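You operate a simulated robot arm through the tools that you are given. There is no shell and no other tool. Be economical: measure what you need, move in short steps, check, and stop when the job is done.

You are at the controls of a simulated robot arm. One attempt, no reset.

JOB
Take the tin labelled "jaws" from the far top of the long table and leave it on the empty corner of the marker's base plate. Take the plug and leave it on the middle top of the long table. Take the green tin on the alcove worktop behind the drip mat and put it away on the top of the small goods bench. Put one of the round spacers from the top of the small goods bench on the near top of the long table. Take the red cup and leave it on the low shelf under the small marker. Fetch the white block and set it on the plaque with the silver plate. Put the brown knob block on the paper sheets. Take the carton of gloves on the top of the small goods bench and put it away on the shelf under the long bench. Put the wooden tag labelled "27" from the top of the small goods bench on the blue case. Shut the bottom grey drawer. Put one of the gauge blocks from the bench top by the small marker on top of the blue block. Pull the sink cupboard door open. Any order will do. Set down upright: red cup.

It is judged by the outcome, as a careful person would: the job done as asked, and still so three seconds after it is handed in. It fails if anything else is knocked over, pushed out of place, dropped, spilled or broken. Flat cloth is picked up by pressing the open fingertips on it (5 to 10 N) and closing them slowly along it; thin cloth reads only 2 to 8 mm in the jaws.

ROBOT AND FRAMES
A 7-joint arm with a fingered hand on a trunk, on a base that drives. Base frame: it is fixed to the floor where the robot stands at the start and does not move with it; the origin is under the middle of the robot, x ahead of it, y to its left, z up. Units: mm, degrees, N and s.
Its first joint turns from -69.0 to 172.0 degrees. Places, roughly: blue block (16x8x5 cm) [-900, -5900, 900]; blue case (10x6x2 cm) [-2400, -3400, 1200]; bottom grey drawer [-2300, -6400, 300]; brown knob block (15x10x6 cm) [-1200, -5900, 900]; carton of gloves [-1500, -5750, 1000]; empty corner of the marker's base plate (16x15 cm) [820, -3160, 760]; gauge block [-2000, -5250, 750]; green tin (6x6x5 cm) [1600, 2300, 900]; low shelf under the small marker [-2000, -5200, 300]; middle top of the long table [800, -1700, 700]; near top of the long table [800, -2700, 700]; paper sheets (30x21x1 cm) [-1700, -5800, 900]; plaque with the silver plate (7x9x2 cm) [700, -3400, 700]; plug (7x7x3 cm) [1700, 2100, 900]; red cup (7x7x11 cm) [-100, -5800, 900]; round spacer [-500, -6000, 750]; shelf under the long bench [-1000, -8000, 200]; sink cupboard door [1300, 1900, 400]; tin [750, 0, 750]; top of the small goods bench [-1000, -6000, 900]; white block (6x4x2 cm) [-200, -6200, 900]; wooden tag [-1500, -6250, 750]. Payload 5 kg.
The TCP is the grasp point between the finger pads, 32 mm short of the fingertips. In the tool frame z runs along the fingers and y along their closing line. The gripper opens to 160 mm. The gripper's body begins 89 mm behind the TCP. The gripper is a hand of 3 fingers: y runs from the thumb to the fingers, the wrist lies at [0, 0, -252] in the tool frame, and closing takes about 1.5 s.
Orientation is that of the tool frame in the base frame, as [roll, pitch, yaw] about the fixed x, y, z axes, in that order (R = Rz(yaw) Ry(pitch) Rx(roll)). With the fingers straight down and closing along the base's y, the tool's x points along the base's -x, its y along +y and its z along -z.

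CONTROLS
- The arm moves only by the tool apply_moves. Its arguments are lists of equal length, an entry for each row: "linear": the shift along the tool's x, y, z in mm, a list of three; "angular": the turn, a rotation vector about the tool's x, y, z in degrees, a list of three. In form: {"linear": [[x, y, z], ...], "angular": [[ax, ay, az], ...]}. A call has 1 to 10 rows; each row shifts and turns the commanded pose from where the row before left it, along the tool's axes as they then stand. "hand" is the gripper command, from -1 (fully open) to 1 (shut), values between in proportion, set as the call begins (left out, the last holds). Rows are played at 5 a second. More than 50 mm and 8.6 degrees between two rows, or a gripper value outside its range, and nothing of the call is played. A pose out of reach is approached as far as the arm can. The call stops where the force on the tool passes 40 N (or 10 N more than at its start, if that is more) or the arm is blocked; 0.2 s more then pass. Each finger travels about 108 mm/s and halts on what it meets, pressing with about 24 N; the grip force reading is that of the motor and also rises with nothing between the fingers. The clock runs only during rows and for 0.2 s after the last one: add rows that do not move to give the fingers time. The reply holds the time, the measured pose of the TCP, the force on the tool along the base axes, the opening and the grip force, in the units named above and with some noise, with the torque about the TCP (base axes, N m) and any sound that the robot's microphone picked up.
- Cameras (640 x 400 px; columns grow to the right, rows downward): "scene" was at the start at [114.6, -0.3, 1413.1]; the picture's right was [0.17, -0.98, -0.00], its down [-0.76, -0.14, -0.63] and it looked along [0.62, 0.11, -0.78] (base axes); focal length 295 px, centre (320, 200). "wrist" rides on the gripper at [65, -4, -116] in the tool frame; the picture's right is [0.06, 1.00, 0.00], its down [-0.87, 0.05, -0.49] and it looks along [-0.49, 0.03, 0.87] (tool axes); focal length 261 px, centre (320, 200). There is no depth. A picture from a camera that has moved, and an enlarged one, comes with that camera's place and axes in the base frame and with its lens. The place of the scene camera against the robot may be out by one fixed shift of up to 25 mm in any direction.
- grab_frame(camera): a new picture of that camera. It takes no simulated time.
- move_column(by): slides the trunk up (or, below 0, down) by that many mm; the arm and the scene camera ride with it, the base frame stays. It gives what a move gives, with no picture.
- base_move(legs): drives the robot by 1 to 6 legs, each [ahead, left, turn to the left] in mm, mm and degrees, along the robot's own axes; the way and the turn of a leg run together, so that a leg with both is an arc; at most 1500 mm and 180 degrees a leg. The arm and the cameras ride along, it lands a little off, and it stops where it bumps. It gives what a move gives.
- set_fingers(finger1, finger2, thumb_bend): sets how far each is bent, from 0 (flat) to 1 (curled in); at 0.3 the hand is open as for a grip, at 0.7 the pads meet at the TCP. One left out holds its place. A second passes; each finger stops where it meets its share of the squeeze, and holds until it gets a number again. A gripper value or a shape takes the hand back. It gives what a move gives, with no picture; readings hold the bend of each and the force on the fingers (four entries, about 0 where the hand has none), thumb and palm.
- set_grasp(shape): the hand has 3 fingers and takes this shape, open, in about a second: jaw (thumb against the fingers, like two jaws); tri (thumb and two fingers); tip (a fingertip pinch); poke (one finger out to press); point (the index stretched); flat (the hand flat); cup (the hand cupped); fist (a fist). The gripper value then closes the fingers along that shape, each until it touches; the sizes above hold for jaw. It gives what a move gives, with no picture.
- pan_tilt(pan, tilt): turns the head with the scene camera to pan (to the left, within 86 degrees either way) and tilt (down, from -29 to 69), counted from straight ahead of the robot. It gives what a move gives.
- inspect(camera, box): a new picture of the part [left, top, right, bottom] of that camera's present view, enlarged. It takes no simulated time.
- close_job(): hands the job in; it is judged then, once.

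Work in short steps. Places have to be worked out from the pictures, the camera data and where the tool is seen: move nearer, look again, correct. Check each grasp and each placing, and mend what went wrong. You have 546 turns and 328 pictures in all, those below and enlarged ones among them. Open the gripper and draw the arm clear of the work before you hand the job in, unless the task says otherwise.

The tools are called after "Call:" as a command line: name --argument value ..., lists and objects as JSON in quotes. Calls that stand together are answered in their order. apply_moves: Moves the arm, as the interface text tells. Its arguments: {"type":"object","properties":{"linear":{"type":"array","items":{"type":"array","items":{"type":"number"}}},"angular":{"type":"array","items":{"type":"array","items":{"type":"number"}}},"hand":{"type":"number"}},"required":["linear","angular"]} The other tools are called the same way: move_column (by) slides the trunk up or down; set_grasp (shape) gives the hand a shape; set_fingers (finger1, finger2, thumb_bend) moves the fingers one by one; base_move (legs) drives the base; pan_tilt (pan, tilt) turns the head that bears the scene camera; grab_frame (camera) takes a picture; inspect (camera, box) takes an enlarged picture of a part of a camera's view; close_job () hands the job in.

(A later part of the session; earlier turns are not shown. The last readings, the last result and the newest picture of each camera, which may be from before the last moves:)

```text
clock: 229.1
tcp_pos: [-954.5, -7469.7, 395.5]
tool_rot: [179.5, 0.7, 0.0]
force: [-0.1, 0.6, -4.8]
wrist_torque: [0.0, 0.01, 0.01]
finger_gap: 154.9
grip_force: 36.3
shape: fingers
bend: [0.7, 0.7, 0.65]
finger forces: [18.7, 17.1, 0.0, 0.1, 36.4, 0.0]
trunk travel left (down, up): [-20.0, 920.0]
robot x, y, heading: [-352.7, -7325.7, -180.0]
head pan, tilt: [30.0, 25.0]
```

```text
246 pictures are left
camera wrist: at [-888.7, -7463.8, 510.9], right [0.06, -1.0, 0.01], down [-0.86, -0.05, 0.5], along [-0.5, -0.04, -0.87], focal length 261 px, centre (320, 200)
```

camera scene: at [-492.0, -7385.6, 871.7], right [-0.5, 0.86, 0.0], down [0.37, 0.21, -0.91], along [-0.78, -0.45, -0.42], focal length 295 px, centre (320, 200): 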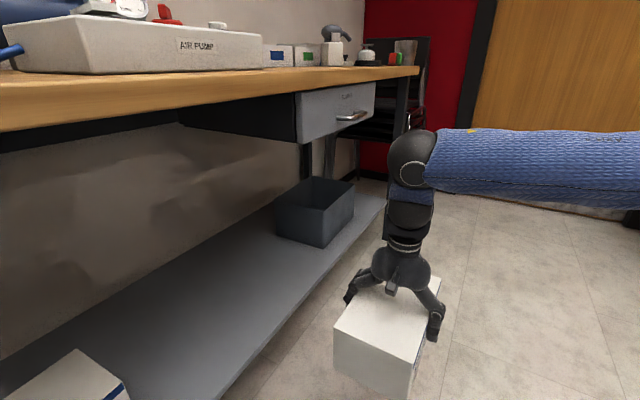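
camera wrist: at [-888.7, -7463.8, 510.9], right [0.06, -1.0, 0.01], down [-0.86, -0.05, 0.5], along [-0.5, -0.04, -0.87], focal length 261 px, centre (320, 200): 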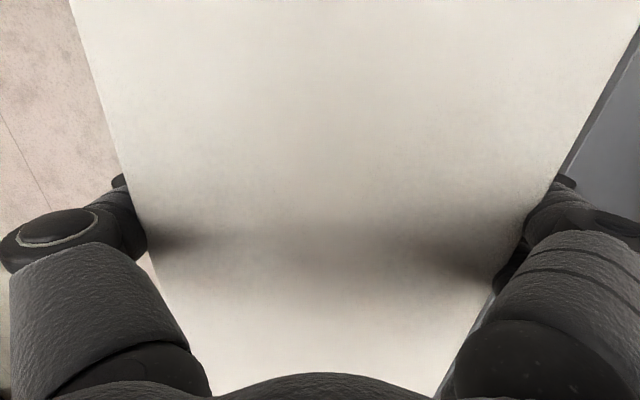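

Geometry is good: the forearm stays clear below the bench. I slide the box in over the shelf to y≈−7855.

Call:
apply_moves --linear '[[0, 48, 0], [0, 48, 0], [0, 48, 0], [0, 48, 0], [0, 48, 0], [0, 48, 0], [0, 48, 0], [0, 48, 0], [0, 0, 0]]' --angular '[[0, 0, 0], [0, 0, 0], [0, 0, 0], [0, 0, 0], [0, 0, 0], [0, 0, 0], [0, 0, 0], [0, 0, 0], [0, 0, 0]]'

Call:
grab_frame --camera "scene"

```text
clock: 231.1
tcp_pos: [-953.2, -7782.6, 402.6]
tool_rot: [179.5, 0.7, 0.3]
force: [0.1, 0.4, -4.1]
wrist_torque: [0.0, -0.01, 0.0]
finger_gap: 155.1
grip_force: 36.4
shape: fingers
bend: [0.7, 0.7, 0.65]
finger forces: [19.4, 17.3, 0.0, 0.1, 36.8, 0.0]
out of reach, approached as far as the arm can: row 7, 8
trunk travel left (down, up): [-20.0, 920.0]
robot x, y, heading: [-350.2, -7327.2, -180.1]
head pan, tilt: [30.0, 25.0]
```

```text
245 pictures are left
camera scene: at [-489.9, -7385.6, 871.9], right [-0.5, 0.86, 0.0], down [0.36, 0.21, -0.91], along [-0.78, -0.46, -0.42], focal length 295 px, centre (320, 200)
```

scene: 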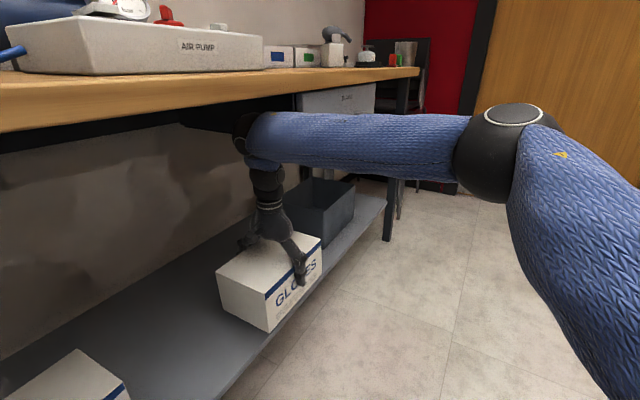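

The arm is at its reach limit; I shift the base 75 mm toward the bench to bring the box fully onto the shelf.

Call:
base_move --legs '[[0, 75, 0]]'

Call:
grab_frame --camera "scene"

```text
clock: 232.1
tcp_pos: [-952.7, -7855.9, 404.0]
tool_rot: [179.4, 0.9, 0.3]
force: [0.4, 0.0, -5.0]
wrist_torque: [0.01, 0.0, -0.02]
finger_gap: 155.1
grip_force: 37.3
shape: fingers
bend: [0.7, 0.71, 0.65]
finger forces: [19.6, 17.5, 0.0, 0.0, 37.3, 0.0]
trunk travel left (down, up): [-20.0, 920.0]
robot x, y, heading: [-350.9, -7401.3, -179.9]
head pan, tilt: [30.0, 25.0]
```

```text
244 pictures are left
camera scene: at [-489.0, -7460.1, 872.2], right [-0.5, 0.87, 0.0], down [0.36, 0.21, -0.91], along [-0.79, -0.46, -0.42], focal length 295 px, centre (320, 200)
```

scene: 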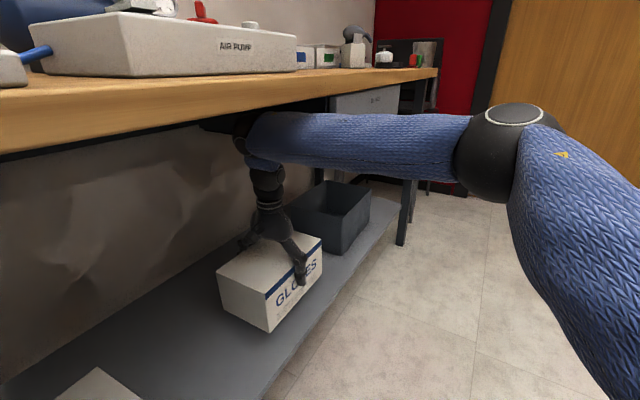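

Well over the shelf. I bring the commanded point back to the measured one and lower toward contact.

Call:
apply_moves --linear '[[0, -35, 0], [0, -35, 0], [0, 0, 20], [0, 0, 15], [0, 0, 0]]' --angular '[[0, 0, 0], [0, 0, 0], [0, 0, 0], [0, 0, 0], [0, 0, 0]]'

```text
clock: 233.3
tcp_pos: [-953.3, -7787.1, 369.6]
tool_rot: [179.4, 0.9, 0.4]
force: [-0.5, -0.6, -4.1]
wrist_torque: [0.03, 0.0, 0.03]
finger_gap: 155.3
grip_force: 36.7
shape: fingers
bend: [0.7, 0.71, 0.65]
finger forces: [19.4, 17.3, 0.0, 0.1, 37.0, 0.1]
trunk travel left (down, up): [-20.0, 920.0]
robot x, y, heading: [-350.8, -7402.5, -179.8]
head pan, tilt: [30.0, 25.0]
```

The command had been clamped, so I slide back in 65 mm and lower further.

Call:
apply_moves --linear '[[0, 35, 0], [0, 33, 0], [0, 0, 0]]' --angular '[[0, 0, 0], [0, 0, 0], [0, 0, 0]]'

Call:
apply_moves --linear '[[0, 0, 10], [0, 0, 5], [0, 0, 5], [0, 0, 5], [0, 0, 0]]' --angular '[[0, 0, 0], [0, 0, 0], [0, 0, 0], [0, 0, 0], [0, 0, 0]]'

Call:
grab_frame --camera "scene"

```text
clock: 234.1
tcp_pos: [-957.5, -7855.3, 365.7]
tool_rot: [179.4, 0.6, 0.1]
force: [1.1, 0.7, -4.8]
wrist_torque: [0.04, 0.1, 0.0]
finger_gap: 154.7
grip_force: 37.3
shape: fingers
bend: [0.7, 0.71, 0.65]
finger forces: [19.5, 17.4, 0.0, 0.0, 37.1, 0.0]
trunk travel left (down, up): [-20.0, 920.0]
robot x, y, heading: [-350.5, -7402.0, -179.9]
head pan, tilt: [30.0, 25.0]
```

```text
clock: 235.3
tcp_pos: [-953.9, -7855.3, 340.6]
tool_rot: [179.5, 0.4, 0.3]
force: [-0.1, -0.3, -3.7]
wrist_torque: [0.02, 0.0, -0.03]
finger_gap: 154.7
grip_force: 37.2
shape: fingers
bend: [0.7, 0.71, 0.65]
finger forces: [19.4, 17.4, 0.1, 0.0, 37.0, 0.0]
trunk travel left (down, up): [-20.0, 920.0]
robot x, y, heading: [-350.6, -7399.0, -179.7]
head pan, tilt: [30.0, 25.0]
```

```text
243 pictures are left
camera scene: at [-491.7, -7461.4, 871.8], right [-0.5, 0.87, 0.0], down [0.37, 0.21, -0.91], along [-0.78, -0.45, -0.42], focal length 295 px, centre (320, 200)
```

scene: 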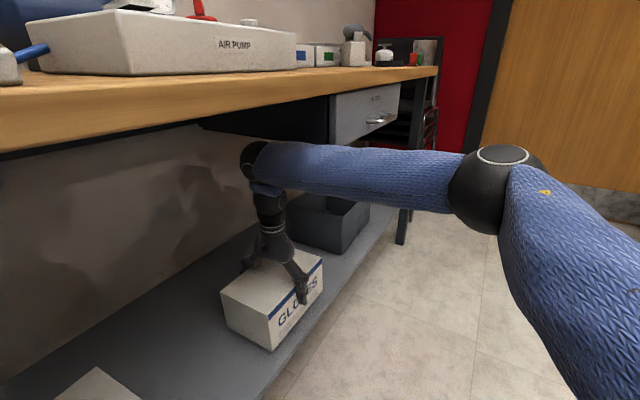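

Still a gap below the box. I continue lowering in small steps until contact.

Call:
apply_moves --linear '[[0, 0, 5], [0, 0, 5], [0, 0, 5], [0, 0, 0]]' --angular '[[0, 0, 0], [0, 0, 0], [0, 0, 0], [0, 0, 0]]'

Call:
apply_moves --linear '[[0, 0, 4], [0, 0, 4], [0, 0, 0]]' --angular '[[0, 0, 0], [0, 0, 0], [0, 0, 0]]'

Call:
inspect --camera "scene" --box '[190, 220, 370, 380]'

```text
clock: 236.3
tcp_pos: [-955.0, -7856.8, 326.0]
tool_rot: [179.3, 0.6, 0.1]
force: [-2.1, -0.5, 2.1]
wrist_torque: [-0.47, -0.56, -0.22]
finger_gap: 155.0
grip_force: 37.7
shape: fingers
bend: [0.7, 0.71, 0.65]
finger forces: [21.2, 17.2, 0.0, 0.0, 37.2, 0.0]
trunk travel left (down, up): [-20.0, 920.0]
robot x, y, heading: [-349.6, -7403.7, -180.0]
head pan, tilt: [30.0, 25.0]
```

```text
clock: 236.9
tcp_pos: [-956.4, -7855.7, 323.9]
tool_rot: [179.1, 0.6, 0.2]
force: [4.2, 6.5, 27.0]
wrist_torque: [-1.55, -0.19, 0.17]
finger_gap: 155.2
grip_force: 37.3
shape: fingers
bend: [0.71, 0.71, 0.66]
finger forces: [20.0, 16.1, 0.1, 0.0, 38.3, 0.1]
trunk travel left (down, up): [-20.0, 920.0]
robot x, y, heading: [-352.5, -7401.5, -179.6]
head pan, tilt: [30.0, 25.0]
stopped in row 2: the force on the tool passed its limit at 44 N (the readings are from after the stop); the commanded pose is now the measured one
```

```text
2.50 times, centred on (280, 300) of scene
camera zoom: at [-490.6, -7460.2, 872.2], right [-0.5, 0.87, 0.0], down [0.36, 0.21, -0.91], along [-0.78, -0.45, -0.42], focal length 738 px, centre (420, -50)
```

zoom: 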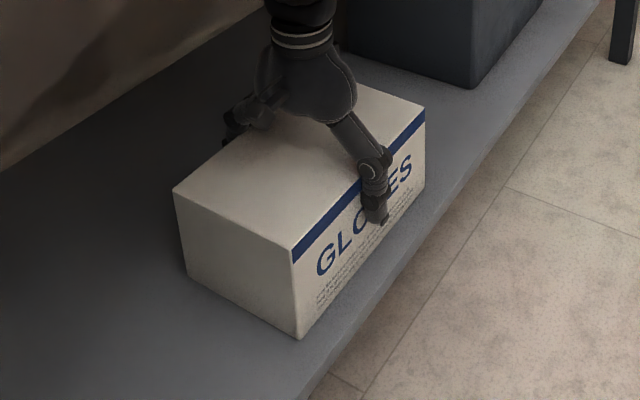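

The carton rests fully on the shelf. I open the fingers and rise clear of it.

Call:
set_fingers --finger1 0.2 --finger2 0.2 --thumb_bend 0.2

Call:
apply_moves --linear '[[0, 0, -15], [0, 0, -20], [0, 0, -20], [0, 0, -20], [0, 0, 0]]' --angular '[[0, 0, 0], [0, 0, 0], [0, 0, 0], [0, 0, 0], [0, 0, 0]]'

Call:
grab_frame --camera "scene"

```text
clock: 237.2
tcp_pos: [-956.3, -7857.5, 329.2]
tool_rot: [178.9, 0.8, 0.2]
force: [3.0, -2.2, 48.4]
wrist_torque: [-0.14, 0.08, 0.17]
finger_gap: 195.0
grip_force: 22.4
shape: fingers
bend: [0.32, 0.32, 0.29]
finger forces: [11.4, 11.6, 0.0, 0.0, 21.6, 0.0]
trunk travel left (down, up): [-20.0, 920.0]
robot x, y, heading: [-348.3, -7403.1, -180.0]
head pan, tilt: [30.0, 25.0]
stopped: the force on the tool passed its limit at 44 N (the readings are from after the stop); the commanded pose is now the measured one
```

```text
clock: 238.4
tcp_pos: [-954.2, -7856.2, 396.5]
tool_rot: [179.3, 0.6, 0.4]
force: [-0.4, 0.1, 0.0]
wrist_torque: [0.01, -0.01, -0.01]
finger_gap: 194.0
grip_force: 0.1
shape: fingers
bend: [0.2, 0.2, 0.2]
finger forces: [0.0, 0.1, 0.1, 0.1, 0.0, 0.0]
trunk travel left (down, up): [-20.0, 920.0]
robot x, y, heading: [-349.6, -7399.2, -180.1]
head pan, tilt: [30.0, 25.0]
```

```text
241 pictures are left
camera scene: at [-491.2, -7461.6, 871.4], right [-0.5, 0.86, 0.0], down [0.37, 0.21, -0.91], along [-0.78, -0.45, -0.42], focal length 295 px, centre (320, 200)
```

scene: 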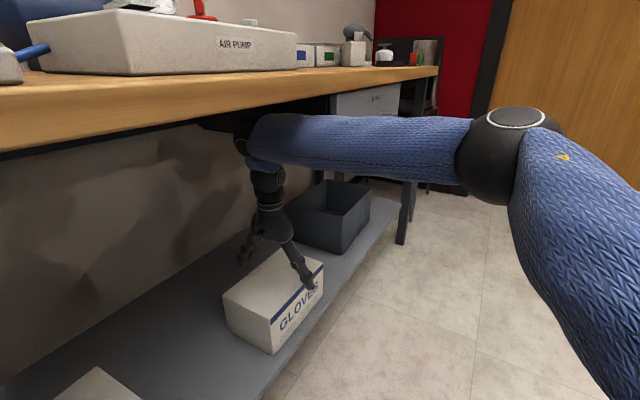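

Released. I rise 12 mm more and withdraw toward the aisle.

Call:
apply_moves --linear '[[0, 0, -12], [0, -45, 0], [0, -45, 0], [0, -45, 0], [0, -45, 0], [0, -45, 0], [0, -45, 0], [0, -45, 0], [0, -45, 0], [0, 0, 0]]' --angular '[[0, 0, 0], [0, 0, 0], [0, 0, 0], [0, 0, 0], [0, 0, 0], [0, 0, 0], [0, 0, 0], [0, 0, 0], [0, 0, 0], [0, 0, 0]]'

Call:
grab_frame --camera "scene"

```text
clock: 240.6
tcp_pos: [-950.2, -7494.7, 409.3]
tool_rot: [179.3, 1.0, 0.7]
force: [-0.1, 0.4, -0.6]
wrist_torque: [0.01, 0.01, 0.0]
finger_gap: 194.0
grip_force: 0.0
shape: fingers
bend: [0.2, 0.2, 0.2]
finger forces: [0.0, 0.0, 0.1, 0.0, 0.0, 0.0]
trunk travel left (down, up): [-20.0, 920.0]
robot x, y, heading: [-350.0, -7403.6, -180.0]
head pan, tilt: [30.0, 25.0]
```

```text
240 pictures are left
camera scene: at [-485.9, -7460.9, 872.9], right [-0.5, 0.87, 0.0], down [0.36, 0.21, -0.91], along [-0.79, -0.45, -0.42], focal length 295 px, centre (320, 200)
```

scene: 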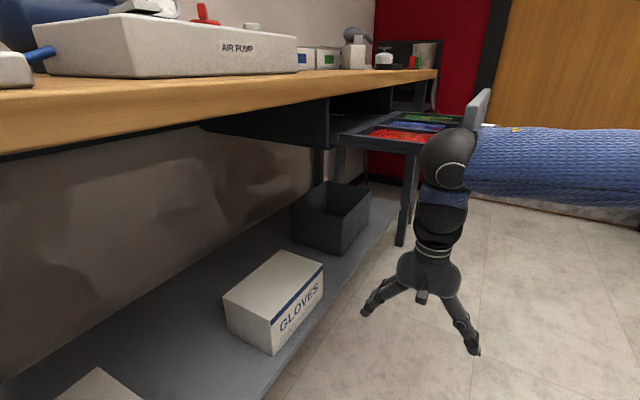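

The forearm caught the bench drawer's handle and drew the drawer open. I lower the arm off the handle first, then withdraw, and then I'll push that drawer shut again.

Call:
apply_moves --linear '[[0, 0, 35], [0, 0, 35], [0, 0, 30], [0, 0, 0]]' --angular '[[0, 0, 0], [0, 0, 0], [0, 0, 0], [0, 0, 0]]'

Call:
grab_frame --camera "scene"

```text
clock: 241.6
tcp_pos: [-959.8, -7493.4, 300.1]
tool_rot: [179.3, 0.5, 0.0]
force: [-0.7, -0.3, 0.8]
wrist_torque: [-0.05, 0.03, -0.01]
finger_gap: 193.9
grip_force: 0.1
shape: fingers
bend: [0.2, 0.2, 0.2]
finger forces: [0.0, 0.1, 0.0, 0.0, 0.0, 0.1]
trunk travel left (down, up): [-20.0, 920.0]
robot x, y, heading: [-355.6, -7400.6, -179.7]
head pan, tilt: [30.0, 25.0]
```

```text
239 pictures are left
camera scene: at [-493.0, -7460.8, 871.3], right [-0.5, 0.87, 0.0], down [0.37, 0.21, -0.91], along [-0.78, -0.45, -0.42], focal length 295 px, centre (320, 200)
```

scene: 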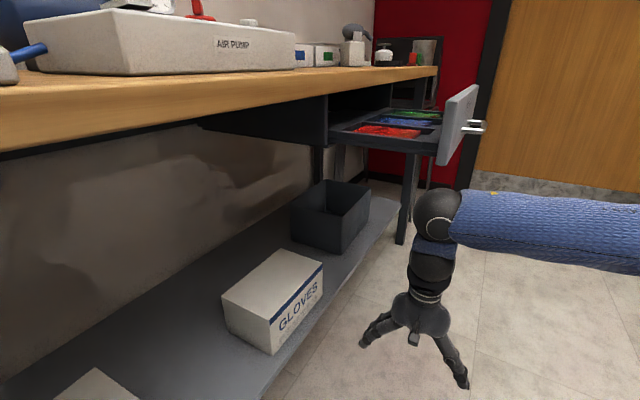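

The drawer (x≈−990…−1420, front now at y≈−7516, z≈700–810) must be pushed back. I withdraw, move into the aisle, raise the trunk and turn to face it.

Call:
apply_moves --linear '[[0, -45, 0], [0, -45, 0], [0, -45, 0], [0, -45, 0], [0, -45, 0], [0, -45, 0], [0, 0, 0]]' --angular '[[0, 0, 0], [0, 0, 0], [0, 0, 0], [0, 0, 0], [0, 0, 0], [0, 0, 0], [0, 0, 0]]' --hand 1

Call:
base_move --legs '[[0, -450, 0]]'

Call:
move_column --by 350

Call:
base_move --legs '[[0, 0, 90], [0, -750, 0]]'

Call:
pan_tilt --pan 0 --tilt 35

Call:
grab_frame --camera "scene"

```text
clock: 243.2
tcp_pos: [-958.1, -7226.4, 300.6]
tool_rot: [179.1, 0.5, 0.2]
force: [0.3, -0.3, -0.4]
wrist_torque: [-0.02, 0.0, -0.02]
finger_gap: 0.0
grip_force: 23.9
shape: jaw
bend: [0.65, 0.65, 0.67]
finger forces: [0.0, 0.0, 0.1, 0.1, 0.1, 0.1]
trunk travel left (down, up): [-20.0, 920.0]
robot x, y, heading: [-353.7, -7401.1, -179.6]
head pan, tilt: [30.0, 25.0]
```

```text
clock: 246.0
tcp_pos: [-959.8, -6773.5, 300.4]
tool_rot: [179.2, 0.6, 0.2]
force: [-0.5, -1.4, 0.4]
wrist_torque: [0.02, -0.03, -0.01]
finger_gap: 0.0
grip_force: 23.9
shape: jaw
bend: [0.65, 0.65, 0.67]
finger forces: [0.0, 0.1, 0.0, 0.0, 0.0, 0.1]
trunk travel left (down, up): [-20.0, 920.0]
robot x, y, heading: [-350.7, -6950.8, -180.0]
head pan, tilt: [30.0, 25.0]
```

```text
clock: 249.6
tcp_pos: [-951.3, -6770.6, 385.2]
tool_rot: [178.7, -1.6, 0.0]
force: [-0.4, 0.6, 0.4]
wrist_torque: [0.0, 0.01, 0.0]
finger_gap: 0.1
grip_force: 23.7
shape: jaw
bend: [0.65, 0.65, 0.67]
finger forces: [0.1, 0.0, 0.1, 0.0, 0.1, 0.0]
trunk travel left (down, up): [-126.0, 814.0]
robot x, y, heading: [-353.1, -6949.7, 179.9]
head pan, tilt: [30.0, 25.0]
stopped: the arm was blocked; the commanded pose is now the measured one
```

```text
clock: 250.8
tcp_pos: [-973.3, -6778.2, 380.4]
tool_rot: [178.9, -2.3, 0.4]
force: [0.2, 0.7, 0.0]
wrist_torque: [0.01, -0.02, 0.03]
finger_gap: 0.0
grip_force: 23.6
shape: jaw
bend: [0.65, 0.65, 0.67]
finger forces: [0.0, 0.0, 0.0, 0.0, 0.0, 0.1]
trunk travel left (down, up): [-126.0, 814.0]
robot x, y, heading: [-377.7, -6950.5, -178.8]
head pan, tilt: [30.0, 25.0]
stopped in leg 1: the robot was blocked; the commanded pose is now the measured one
```

```text
clock: 251.8
tcp_pos: [-975.1, -6778.3, 381.2]
tool_rot: [178.9, -2.0, 0.4]
force: [-0.5, 0.5, -0.8]
wrist_torque: [0.0, 0.01, -0.03]
finger_gap: 0.0
grip_force: 23.9
shape: jaw
bend: [0.65, 0.65, 0.67]
finger forces: [0.0, 0.1, 0.0, 0.0, 0.1, 0.0]
trunk travel left (down, up): [-126.0, 814.0]
robot x, y, heading: [-375.3, -6952.5, -178.8]
head pan, tilt: [0.0, 35.0]
```

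```text
238 pictures are left
camera scene: at [-528.3, -6962.4, 961.7], right [-0.02, 1.0, -0.01], down [0.58, 0.01, -0.82], along [-0.82, -0.02, -0.58], focal length 295 px, centre (320, 200)
```

scene: 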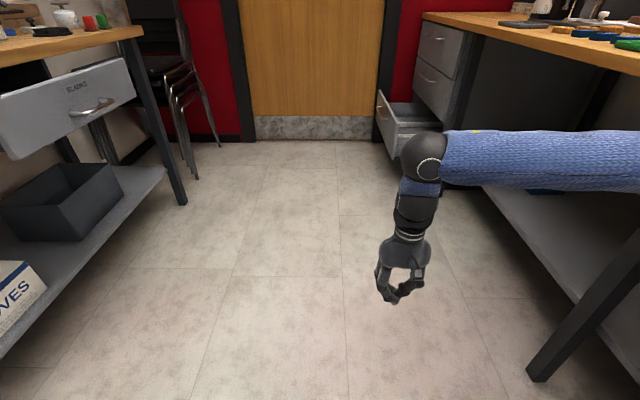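

The trunk's rise was blocked—the elbow had got under the small goods bench. I lower the trunk again, then move south away from that bench before raising.

Call:
move_column --by -100

Call:
base_move --legs '[[0, 250, 0]]'

Call:
pan_tilt --pan -35 --tilt 20

Call:
grab_frame --camera "scene"

```text
clock: 253.1
tcp_pos: [-974.3, -6780.5, 283.9]
tool_rot: [179.2, -1.8, 0.5]
force: [-0.2, 0.3, 0.8]
wrist_torque: [-0.01, -0.03, 0.04]
finger_gap: 0.0
grip_force: 23.6
shape: jaw
bend: [0.65, 0.65, 0.67]
finger forces: [0.1, 0.1, 0.1, 0.1, 0.0, 0.0]
trunk travel left (down, up): [-26.0, 914.0]
robot x, y, heading: [-378.1, -6952.7, -178.8]
head pan, tilt: [0.0, 35.0]
```

```text
clock: 254.9
tcp_pos: [-970.7, -7033.2, 285.2]
tool_rot: [179.2, -1.8, 0.4]
force: [-0.5, -0.6, 0.7]
wrist_torque: [0.01, -0.02, -0.01]
finger_gap: 0.0
grip_force: 24.1
shape: jaw
bend: [0.65, 0.65, 0.67]
finger forces: [0.1, 0.0, 0.1, 0.0, 0.1, 0.0]
trunk travel left (down, up): [-26.0, 914.0]
robot x, y, heading: [-374.1, -7201.2, -178.7]
head pan, tilt: [0.0, 35.0]
```

```text
clock: 256.0
tcp_pos: [-969.9, -7033.5, 284.7]
tool_rot: [179.2, -1.9, 0.4]
force: [-0.1, -0.5, 0.6]
wrist_torque: [0.02, 0.01, 0.02]
finger_gap: 0.0
grip_force: 24.7
shape: jaw
bend: [0.65, 0.65, 0.67]
finger forces: [0.0, 0.0, 0.1, 0.0, 0.0, 0.0]
trunk travel left (down, up): [-26.0, 914.0]
robot x, y, heading: [-371.8, -7204.6, -178.9]
head pan, tilt: [-35.0, 20.0]
```

```text
237 pictures are left
camera scene: at [-510.8, -7165.1, 885.9], right [0.56, 0.83, 0.0], down [0.28, -0.19, -0.94], along [-0.78, 0.52, -0.34], focal length 295 px, centre (320, 200)
```

scene: 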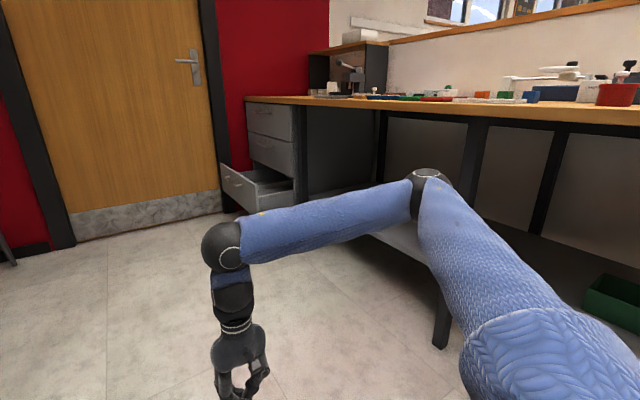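

The elbow is just outside the bench now. I shift another 120 mm south for margin and raise the trunk.

Call:
base_move --legs '[[0, 120, 0]]'

Call:
move_column --by 350

Call:
grab_frame --camera "scene"

```text
clock: 257.2
tcp_pos: [-967.2, -7152.9, 283.7]
tool_rot: [179.2, -1.8, 0.5]
force: [-1.3, 0.3, 0.2]
wrist_torque: [0.0, 0.01, 0.01]
finger_gap: 0.0
grip_force: 23.4
shape: jaw
bend: [0.65, 0.65, 0.67]
finger forces: [0.1, 0.0, 0.0, 0.2, 0.0, 0.0]
trunk travel left (down, up): [-26.0, 914.0]
robot x, y, heading: [-372.0, -7325.4, -178.9]
head pan, tilt: [-35.0, 20.0]
```

```text
clock: 260.6
tcp_pos: [-967.3, -7151.1, 633.3]
tool_rot: [179.2, -1.8, 0.4]
force: [0.9, -0.2, -0.7]
wrist_torque: [0.01, 0.01, 0.01]
finger_gap: 0.0
grip_force: 23.7
shape: jaw
bend: [0.65, 0.65, 0.67]
finger forces: [0.0, 0.0, 0.1, 0.0, 0.0, 0.0]
trunk travel left (down, up): [-376.0, 564.0]
robot x, y, heading: [-371.7, -7318.7, -179.3]
head pan, tilt: [-35.0, 20.0]
```

```text
236 pictures are left
camera scene: at [-508.6, -7284.1, 1235.9], right [0.56, 0.83, 0.0], down [0.28, -0.19, -0.94], along [-0.78, 0.52, -0.34], focal length 295 px, centre (320, 200)
```

scene: 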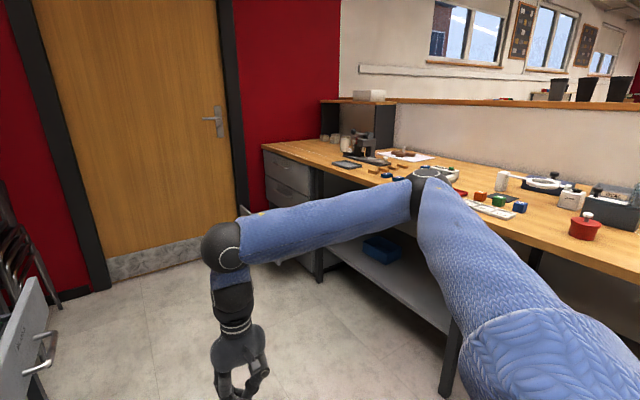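

Clear now. I drive 245 mm ahead to bring the hand in front of the drawer and rotate the hand so its narrow side faces it.

Call:
base_move --legs '[[245, 0, -1]]'

Call:
apply_moves --linear '[[0, 0, 0], [0, 0, 0], [0, 0, 0], [0, 0, 0], [0, 0, 0], [0, 0, 0], [0, 0, 0], [0, 0, 0], [0, 0, 0], [0, 0, 0]]' --angular '[[0, 0, -8.4], [0, 0, -8.4], [0, 0, -8.4], [0, 0, -8.4], [0, 0, -8.4], [0, 0, -8.4], [0, 0, -8.4], [0, 0, -8.4], [0, 0, -8.4], [0, 0, -8.4]]'

Call:
pan_tilt --pan 25 --tilt 30

Call:
grab_frame --camera "scene"

```text
clock: 262.4
tcp_pos: [-1212.3, -7143.7, 633.6]
tool_rot: [179.2, -1.9, -0.4]
force: [0.0, -0.4, 0.7]
wrist_torque: [0.0, -0.01, -0.01]
finger_gap: 0.0
grip_force: 24.1
shape: jaw
bend: [0.65, 0.65, 0.67]
finger forces: [0.1, 0.0, 0.0, 0.1, 0.0, 0.0]
trunk travel left (down, up): [-376.0, 564.0]
robot x, y, heading: [-617.2, -7322.7, -179.9]
head pan, tilt: [-35.0, 20.0]
```

```text
clock: 264.6
tcp_pos: [-1212.5, -7143.4, 634.7]
tool_rot: [178.1, 0.6, 83.6]
force: [0.4, -0.1, 0.3]
wrist_torque: [0.02, 0.0, 0.03]
finger_gap: 0.1
grip_force: 24.3
shape: jaw
bend: [0.65, 0.65, 0.67]
finger forces: [0.1, 0.0, 0.0, 0.0, 0.0, 0.0]
trunk travel left (down, up): [-376.0, 564.0]
robot x, y, heading: [-620.2, -7324.7, -180.0]
head pan, tilt: [-35.0, 20.0]
```

```text
clock: 265.9
tcp_pos: [-1211.1, -7143.0, 633.8]
tool_rot: [178.1, 0.7, 83.3]
force: [0.3, -0.5, -0.6]
wrist_torque: [0.0, -0.01, 0.0]
finger_gap: 0.0
grip_force: 23.9
shape: jaw
bend: [0.65, 0.65, 0.67]
finger forces: [0.0, 0.1, 0.0, 0.0, 0.1, 0.0]
trunk travel left (down, up): [-376.0, 564.0]
robot x, y, heading: [-616.7, -7323.9, -180.2]
head pan, tilt: [25.0, 30.0]
```

```text
235 pictures are left
camera scene: at [-760.9, -7375.9, 1219.9], right [-0.42, 0.91, 0.0], down [0.45, 0.21, -0.87], along [-0.78, -0.37, -0.5], focal length 295 px, centre (320, 200)
```

scene: 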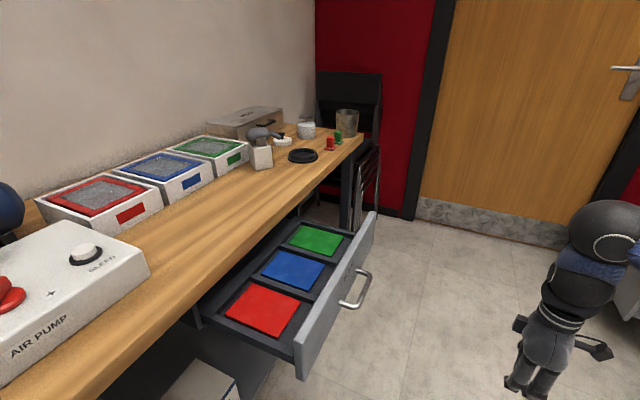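

The drawer's front face is at y≈−7520, handle mid. I'll push beside the handle at x≈−1110: raise the hand, square it, and tilt it so the fingertips lead.

Call:
apply_moves --linear '[[0, 0, 0], [0, 20, -45], [0, 20, -45], [0, 20, -45], [0, 20, 0], [0, 20, 0], [0, 0, 0], [0, 0, 0]]' --angular '[[0, 0, -6.5], [0, 0, 0], [0, 0, 0], [0, -8.4, 0], [0, -8.4, 0], [0, -8.4, 0], [0, -8.4, 0], [0, 0, 0]]'

Call:
grab_frame --camera "scene"

```text
clock: 267.7
tcp_pos: [-1116.3, -7142.0, 771.7]
tool_rot: [177.7, 34.4, 88.7]
force: [0.1, -0.2, 0.2]
wrist_torque: [0.01, -0.04, 0.02]
finger_gap: 0.0
grip_force: 24.2
shape: jaw
bend: [0.65, 0.65, 0.67]
finger forces: [0.0, 0.1, 0.0, 0.0, 0.0, 0.0]
trunk travel left (down, up): [-376.0, 564.0]
robot x, y, heading: [-616.0, -7326.4, -180.0]
head pan, tilt: [25.0, 30.0]
```

```text
234 pictures are left
camera scene: at [-760.6, -7375.6, 1220.0], right [-0.42, 0.91, 0.0], down [0.45, 0.21, -0.87], along [-0.78, -0.37, -0.5], focal length 295 px, centre (320, 200)
```

scene: 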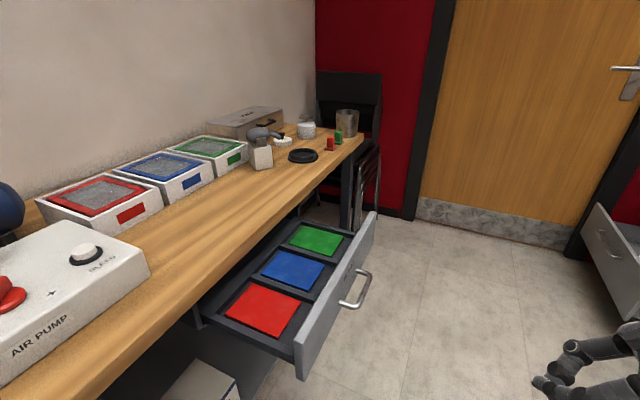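

Now I advance toward the drawer front.

Call:
apply_moves --linear '[[-37.3, 0, 25.2], [-37.3, 0, 25.2], [-37.3, 0, 25.2], [-37.3, 0, 25.2], [-37.3, 0, 25.2], [-37.3, 0, 25.2], [-37.3, 0, 25.2], [0, 0, 0]]' --angular '[[0, 0, 0], [0, 0, 0], [0, 0, 0], [0, 0, 0], [0, 0, 0], [0, 0, 0], [0, 0, 0], [0, 0, 0]]'

Call:
grab_frame --camera "scene"

```text
clock: 269.5
tcp_pos: [-1116.8, -7456.2, 773.6]
tool_rot: [177.8, 34.2, 88.6]
force: [0.5, -1.0, 0.1]
wrist_torque: [0.03, 0.0, 0.01]
finger_gap: 0.0
grip_force: 23.8
shape: jaw
bend: [0.65, 0.65, 0.67]
finger forces: [0.1, 0.0, 0.0, 0.1, 0.1, 0.0]
trunk travel left (down, up): [-376.0, 564.0]
robot x, y, heading: [-616.9, -7323.8, -180.0]
head pan, tilt: [25.0, 30.0]
```

```text
233 pictures are left
camera scene: at [-760.9, -7376.3, 1219.8], right [-0.42, 0.91, 0.0], down [0.45, 0.21, -0.87], along [-0.78, -0.37, -0.5], focal length 295 px, centre (320, 200)
```

scene: 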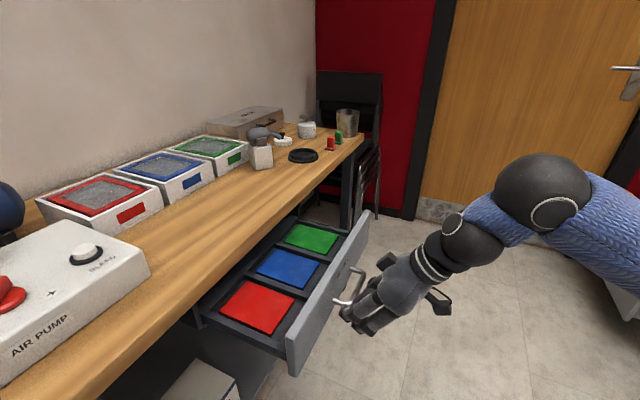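

The fingertips are pushing the drawer already. I continue pushing in gentle steps.

Call:
apply_moves --linear '[[-24.9, 0, 16.8], [-24.9, 0, 16.8], [-24.9, 0, 16.8], [-24.9, 0, 16.8], [-24.9, 0, 16.8], [-16.6, 0, 11.2], [0, 0, 0]]' --angular '[[0, 0, 0], [0, 0, 0], [0, 0, 0], [0, 0, 0], [0, 0, 0], [0, 0, 0], [0, 0, 0]]'

Call:
grab_frame --camera "scene"

```text
clock: 271.1
tcp_pos: [-1116.6, -7628.2, 776.2]
tool_rot: [177.8, 34.4, 88.9]
force: [9.1, -0.3, 5.1]
wrist_torque: [-0.05, -0.12, 0.11]
finger_gap: 0.0
grip_force: 24.0
shape: jaw
bend: [0.65, 0.65, 0.68]
finger forces: [0.0, 0.0, 0.0, 0.1, 0.0, 0.0]
trunk travel left (down, up): [-376.0, 564.0]
robot x, y, heading: [-618.0, -7326.9, -179.7]
head pan, tilt: [25.0, 30.0]
```

```text
232 pictures are left
camera scene: at [-760.1, -7376.1, 1220.0], right [-0.42, 0.91, 0.0], down [0.45, 0.21, -0.87], along [-0.78, -0.37, -0.5], focal length 295 px, centre (320, 200)
```

scene: 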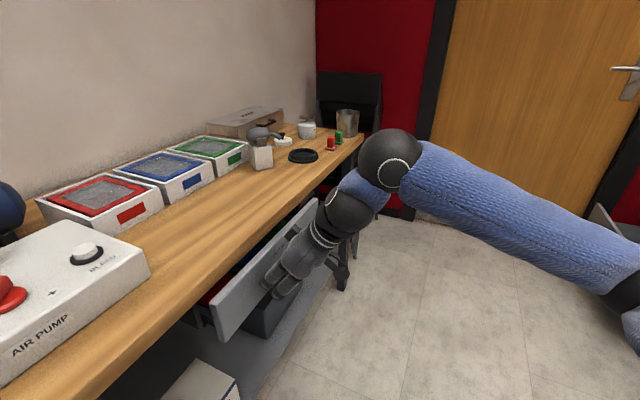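

Nearly in; I continue with smaller steps.

Call:
apply_moves --linear '[[-12.5, 0, 8.4], [-12.5, 0, 8.4], [-12.5, 0, 8.4], [0, 0, 0]]' --angular '[[0, 0, 0], [0, 0, 0], [0, 0, 0], [0, 0, 0]]'

Call:
grab_frame --camera "scene"

```text
clock: 272.0
tcp_pos: [-1117.0, -7666.3, 775.9]
tool_rot: [177.8, 34.0, 89.0]
force: [6.3, 12.7, 10.7]
wrist_torque: [0.02, -0.06, 0.12]
finger_gap: 0.1
grip_force: 23.9
shape: jaw
bend: [0.65, 0.67, 0.68]
finger forces: [0.0, 0.0, 0.0, 0.0, 0.0, 0.1]
trunk travel left (down, up): [-376.0, 564.0]
robot x, y, heading: [-622.8, -7318.7, 179.9]
head pan, tilt: [25.0, 30.0]
stopped in row 4: the force on the tool passed its limit at 45 N (the readings are from after the stop); the commanded pose is now the measured one
```

```text
231 pictures are left
camera scene: at [-760.2, -7374.9, 1220.2], right [-0.42, 0.91, 0.0], down [0.45, 0.21, -0.87], along [-0.79, -0.37, -0.5], focal length 295 px, centre (320, 200)
```

scene: 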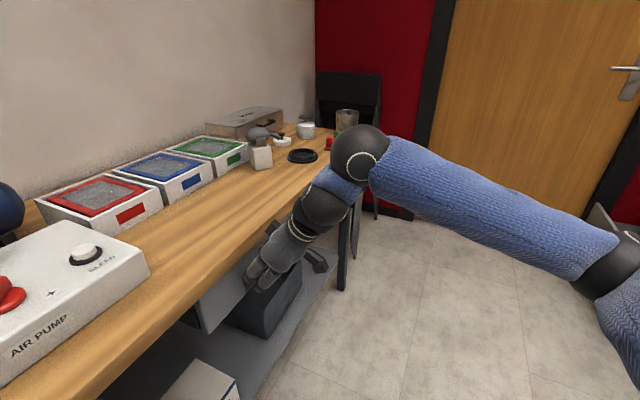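

Resistance reached—likely shut. I withdraw the hand and check.

Call:
apply_moves --linear '[[37.3, 0, -25.2], [37.3, 0, -25.2], [37.3, 0, -25.2], [37.3, 0, -25.2], [37.3, 0, -25.2], [37.3, 0, -25.2], [37.3, 0, -25.2], [37.3, 0, -25.2], [0, 0, 0]]' --angular '[[0, 0, 0], [0, 0, 0], [0, 0, 0], [0, 0, 0], [0, 0, 0], [0, 0, 0], [0, 0, 0], [0, 0, 0], [0, 0, 0]]'

Call:
grab_frame --camera "scene"

```text
clock: 274.0
tcp_pos: [-1116.7, -7307.5, 776.1]
tool_rot: [177.7, 34.0, 88.8]
force: [-0.3, 0.2, -0.1]
wrist_torque: [-0.06, 0.0, -0.04]
finger_gap: 0.2
grip_force: 23.8
shape: jaw
bend: [0.65, 0.66, 0.68]
finger forces: [0.0, 0.1, 0.0, 0.1, 0.1, 0.0]
trunk travel left (down, up): [-376.0, 564.0]
robot x, y, heading: [-617.0, -7324.5, 180.1]
head pan, tilt: [25.0, 30.0]
```

```text
230 pictures are left
camera scene: at [-760.7, -7375.4, 1220.0], right [-0.42, 0.91, 0.0], down [0.45, 0.21, -0.87], along [-0.78, -0.37, -0.5], focal length 295 px, centre (320, 200)
```

scene: 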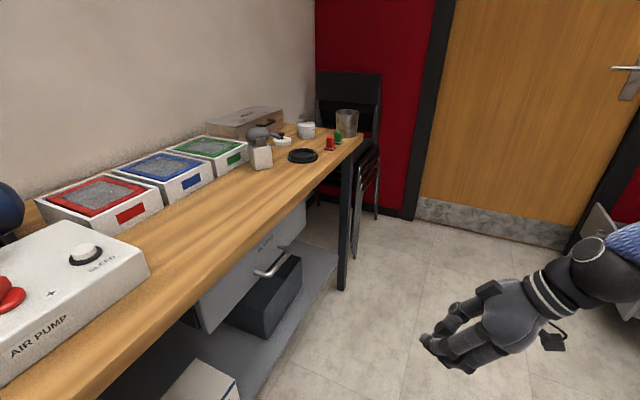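

The bench drawer is fully shut again (its corner matches the earlier view). Next the bottom grey drawer at the west end: I drive west, turn to face +y, and look.

Call:
base_move --legs '[[1050, 0, 0], [0, 0, -90], [0, 250, 0]]'

Call:
pan_tilt --pan 15 --tilt 35

Call:
grab_frame --camera "scene"

```text
clock: 284.7
tcp_pos: [-1894.6, -6821.1, 775.6]
tool_rot: [177.8, 34.0, -2.4]
force: [0.5, -0.6, -0.4]
wrist_torque: [0.01, -0.02, 0.01]
finger_gap: 0.1
grip_force: 24.0
shape: jaw
bend: [0.65, 0.66, 0.68]
finger forces: [0.0, 0.0, 0.0, 0.0, 0.1, 0.0]
trunk travel left (down, up): [-376.0, 564.0]
robot x, y, heading: [-1919.1, -7319.7, 88.5]
head pan, tilt: [25.0, 30.0]
```

```text
clock: 285.4
tcp_pos: [-1894.1, -6822.3, 774.9]
tool_rot: [177.8, 34.1, -2.4]
force: [0.5, 0.2, 1.3]
wrist_torque: [0.0, -0.06, 0.0]
finger_gap: 0.1
grip_force: 23.6
shape: jaw
bend: [0.65, 0.66, 0.68]
finger forces: [0.0, 0.1, 0.0, 0.1, 0.0, 0.0]
trunk travel left (down, up): [-376.0, 564.0]
robot x, y, heading: [-1920.4, -7320.4, 89.1]
head pan, tilt: [15.0, 35.0]
```

```text
229 pictures are left
camera scene: at [-1951.0, -7198.4, 1212.1], right [0.97, 0.24, 0.0], down [0.14, -0.56, -0.82], along [-0.2, 0.8, -0.57], focal length 295 px, centre (320, 200)
```

scene: 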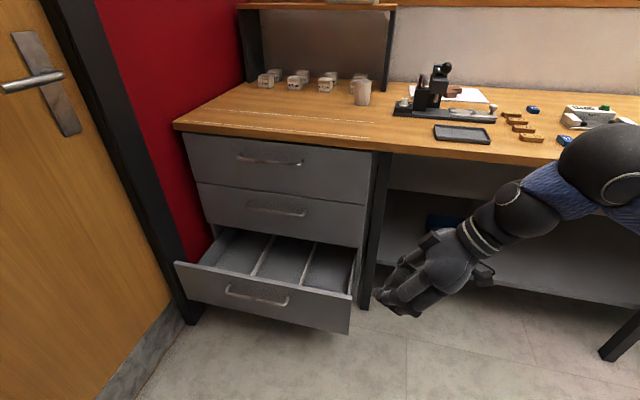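

The open bottom drawer's panel spans x≈−2600…−2000, front y≈−6585, z≈200–390. I untilt and turn the hand to point toward +y, then lower the trunk.

Call:
apply_moves --linear '[[0, 0, 0], [0, 0, 0], [0, 0, 0], [0, 0, 0], [0, 0, 0], [0, 0, 0], [0, 0, 0], [0, 0, 0], [0, 0, 0], [0, 0, 0]]' --angular '[[0, 8.5, 0], [0, 8.5, 0], [0, 8.5, 0], [0, 8.5, 0], [0, 0, 8.5], [0, 0, 8.5], [0, 0, 8.5], [0, 0, 8.5], [0, 0, 8.5], [0, 0, 8.5]]'

Call:
apply_moves --linear '[[0, 0, 0], [0, 0, 0], [0, 0, 0], [0, 0, 0], [0, 0, 0], [0, 0, 0], [0, 0, 0], [0, 0, 0], [0, 0, 0], [0, 0, 0]]' --angular '[[0, 0, 8.5], [0, 0, 8.5], [0, 0, 8.5], [0, 0, 8.5], [0, 0, 3], [0, -8.5, 0], [0, -8.5, 0], [0, -8.5, 0], [0, -8.5, 0], [0, 0, 0]]'

Call:
move_column --by -376

Call:
grab_frame --camera "scene"

```text
clock: 287.6
tcp_pos: [-1893.2, -6820.5, 775.7]
tool_rot: [178.9, -1.5, -52.2]
force: [-0.8, -0.2, -0.2]
wrist_torque: [-0.04, 0.02, 0.01]
finger_gap: 0.0
grip_force: 24.7
shape: jaw
bend: [0.65, 0.66, 0.68]
finger forces: [0.0, 0.0, 0.0, 0.0, 0.1, 0.0]
trunk travel left (down, up): [-376.0, 564.0]
robot x, y, heading: [-1918.7, -7320.3, 88.8]
head pan, tilt: [15.0, 35.0]
```

```text
clock: 289.8
tcp_pos: [-1919.3, -6781.8, 775.0]
tool_rot: [-180.0, 32.1, -89.2]
force: [0.3, -0.5, 0.2]
wrist_torque: [0.0, -0.04, -0.03]
finger_gap: 0.1
grip_force: 24.4
shape: jaw
bend: [0.65, 0.66, 0.68]
finger forces: [0.1, 0.1, 0.1, 0.0, 0.0, 0.0]
out of reach, approached as far as the arm can: row 8, 9
trunk travel left (down, up): [-376.0, 564.0]
robot x, y, heading: [-1919.1, -7322.1, 88.6]
head pan, tilt: [15.0, 35.0]
```

```text
clock: 293.4
tcp_pos: [-1918.8, -6782.6, 399.1]
tool_rot: [180.0, 32.2, -89.1]
force: [-0.1, 0.6, -0.2]
wrist_torque: [0.02, 0.0, 0.01]
finger_gap: 0.0
grip_force: 24.6
shape: jaw
bend: [0.65, 0.66, 0.68]
finger forces: [0.0, 0.0, 0.0, 0.1, 0.1, 0.0]
trunk travel left (down, up): [0.0, 940.0]
robot x, y, heading: [-1921.0, -7321.4, 89.0]
head pan, tilt: [15.0, 35.0]
```

```text
228 pictures are left
camera scene: at [-1951.2, -7198.5, 836.2], right [0.97, 0.24, 0.0], down [0.14, -0.56, -0.82], along [-0.2, 0.8, -0.57], focal length 295 px, centre (320, 200)
```

scene: 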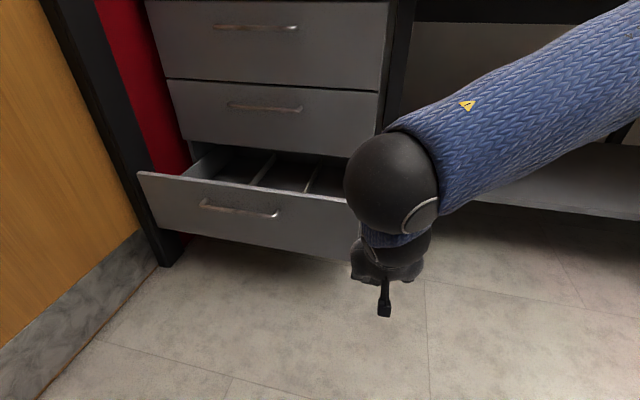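

I shift the base left 160 mm, lower the hand to z≈310 and advance toward the panel.

Call:
base_move --legs '[[0, 160, 0]]'

Call:
apply_moves --linear '[[23.9, 0, 38], [23.9, 0, 38], [-38, 0, 23.9], [-38, 0, 23.9], [-38, 0, 23.9], [0, 0, 0]]' --angular '[[0, 0, 0], [0, 0, 0], [0, 0, 0], [0, 0, 0], [0, 0, 0], [0, 0, 0]]'

Call:
grab_frame --camera "scene"

```text
clock: 294.8
tcp_pos: [-2083.8, -6779.4, 400.4]
tool_rot: [180.0, 32.1, -89.0]
force: [0.3, 0.9, 0.2]
wrist_torque: [-0.01, -0.02, 0.03]
finger_gap: 0.1
grip_force: 23.7
shape: jaw
bend: [0.65, 0.66, 0.68]
finger forces: [0.1, 0.0, 0.0, 0.1, 0.1, 0.1]
trunk travel left (down, up): [0.0, 940.0]
robot x, y, heading: [-2083.0, -7318.4, 89.2]
head pan, tilt: [15.0, 35.0]
```

```text
clock: 296.2
tcp_pos: [-2085.8, -6647.1, 308.2]
tool_rot: [-179.9, 32.1, -89.0]
force: [1.0, 0.7, -0.3]
wrist_torque: [0.0, 0.0, -0.02]
finger_gap: 0.3
grip_force: 24.4
shape: jaw
bend: [0.65, 0.66, 0.68]
finger forces: [0.0, 0.0, 0.0, 0.0, 0.0, 0.1]
trunk travel left (down, up): [0.0, 940.0]
robot x, y, heading: [-2079.4, -7315.8, 89.2]
head pan, tilt: [15.0, 35.0]
```

```text
227 pictures are left
camera scene: at [-2113.4, -7195.4, 836.1], right [0.97, 0.24, 0.0], down [0.14, -0.56, -0.82], along [-0.2, 0.79, -0.57], focal length 295 px, centre (320, 200)
```

scene: 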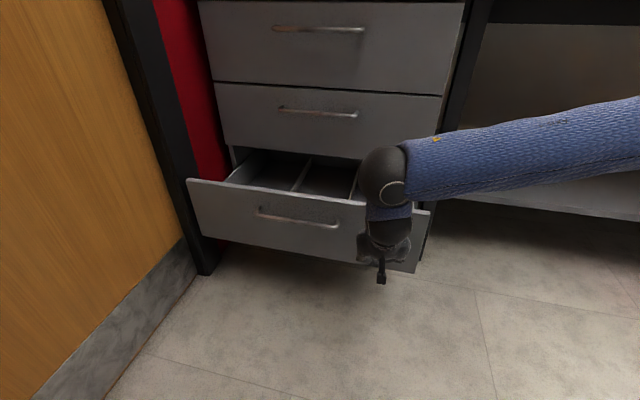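

Aligned right of the handle. I push the drawer in.

Call:
apply_moves --linear '[[-25.4, 0, 15.9], [-25.4, 0, 15.9], [-25.4, 0, 15.9], [-25.4, 0, 15.9], [-25.4, 0, 15.9], [-25.4, 0, 15.9], [0, 0, 0]]' --angular '[[0, 0, 0], [0, 0, 0], [0, 0, 0], [0, 0, 0], [0, 0, 0], [0, 0, 0], [0, 0, 0]]'

Call:
grab_frame --camera "scene"

```text
clock: 297.8
tcp_pos: [-2088.2, -6464.5, 312.9]
tool_rot: [180.0, 32.1, -89.1]
force: [0.0, -0.4, 0.2]
wrist_torque: [-0.01, 0.02, 0.0]
finger_gap: 0.0
grip_force: 23.9
shape: jaw
bend: [0.65, 0.66, 0.68]
finger forces: [0.1, 0.1, 0.0, 0.0, 0.0, 0.1]
trunk travel left (down, up): [0.0, 940.0]
robot x, y, heading: [-2081.4, -7318.1, 89.2]
head pan, tilt: [15.0, 35.0]
```

```text
226 pictures are left
camera scene: at [-2113.4, -7195.3, 836.1], right [0.97, 0.24, 0.0], down [0.14, -0.56, -0.82], along [-0.2, 0.79, -0.57], focal length 295 px, centre (320, 200)
```

scene: 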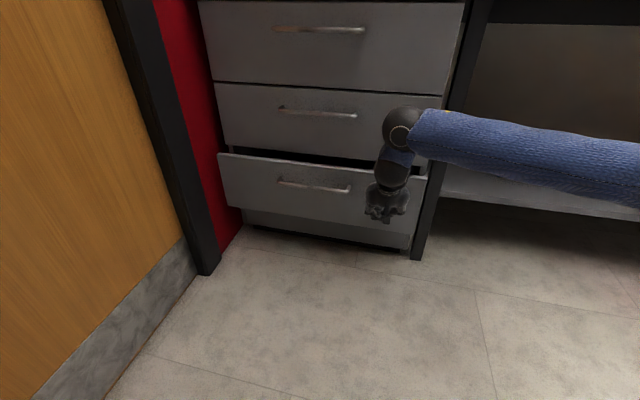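

Nearly shut; I continue the push gently to the stop.

Call:
apply_moves --linear '[[-17, 0, 10.6], [-17, 0, 10.6], [-17, 0, 10.6], [-17, 0, 10.6], [0, 0, 0]]' --angular '[[0, 0, 0], [0, 0, 0], [0, 0, 0], [0, 0, 0], [0, 0, 0]]'

Call:
grab_frame --camera "scene"

```text
clock: 298.8
tcp_pos: [-2092.6, -6394.1, 308.4]
tool_rot: [180.0, 31.6, -88.4]
force: [-1.4, -18.1, 1.0]
wrist_torque: [-0.24, 0.03, -0.02]
finger_gap: 0.1
grip_force: 23.5
shape: jaw
bend: [0.65, 0.68, 0.68]
finger forces: [0.0, 36.6, 0.0, 0.0, 0.0, 0.1]
trunk travel left (down, up): [0.0, 940.0]
robot x, y, heading: [-2079.2, -7318.1, 89.0]
head pan, tilt: [15.0, 35.0]
stopped in row 4: the force on the tool passed its limit at 70 N (the readings are from after the stop); the commanded pose is now the measured one
```

```text
225 pictures are left
camera scene: at [-2113.4, -7196.0, 836.2], right [0.97, 0.24, 0.0], down [0.14, -0.56, -0.82], along [-0.2, 0.8, -0.57], focal length 295 px, centre (320, 200)
```

scene: 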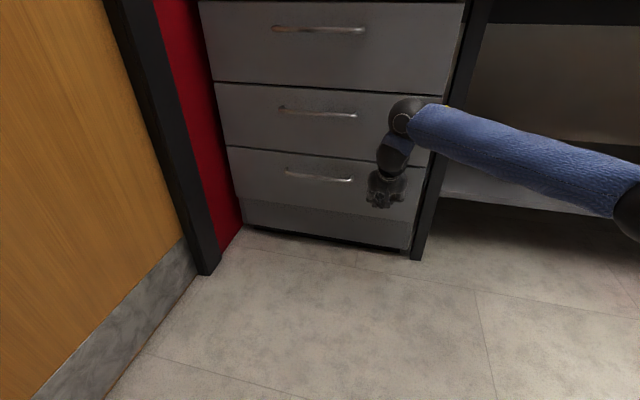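

The bottom drawer is shut. I withdraw, untilt, and raise the trunk back up.

Call:
apply_moves --linear '[[34, 0, -21.2], [34, 0, -21.2], [34, 0, -21.2], [34, 0, -21.2], [34, 0, -21.2], [34, 0, -21.2], [34, 0, -21.2], [34, 0, -21.2], [34, 0, -21.2], [0, 0, 0]]' --angular '[[0, 0, 0], [0, 0, 0], [0, 0, 0], [0, 0, 0], [0, 0, 0], [0, 0, 0], [0, 0, 0], [0, 0, 0], [0, 0, 0], [0, 0, 0]]'

Call:
grab_frame --camera "scene"

```text
clock: 301.0
tcp_pos: [-2082.7, -6753.8, 309.0]
tool_rot: [-180.0, 31.7, -88.6]
force: [0.0, -0.1, 0.0]
wrist_torque: [-0.02, 0.01, 0.0]
finger_gap: 0.1
grip_force: 24.2
shape: jaw
bend: [0.65, 0.66, 0.68]
finger forces: [0.0, 0.0, 0.0, 0.1, 0.0, 0.1]
trunk travel left (down, up): [0.0, 940.0]
robot x, y, heading: [-2083.4, -7317.7, 88.9]
head pan, tilt: [15.0, 35.0]
```

```text
224 pictures are left
camera scene: at [-2113.4, -7195.6, 836.1], right [0.97, 0.24, 0.0], down [0.14, -0.56, -0.82], along [-0.2, 0.79, -0.57], focal length 295 px, centre (320, 200)
```

scene: 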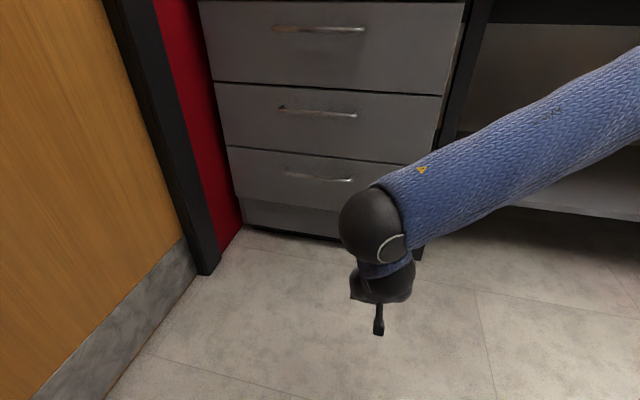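

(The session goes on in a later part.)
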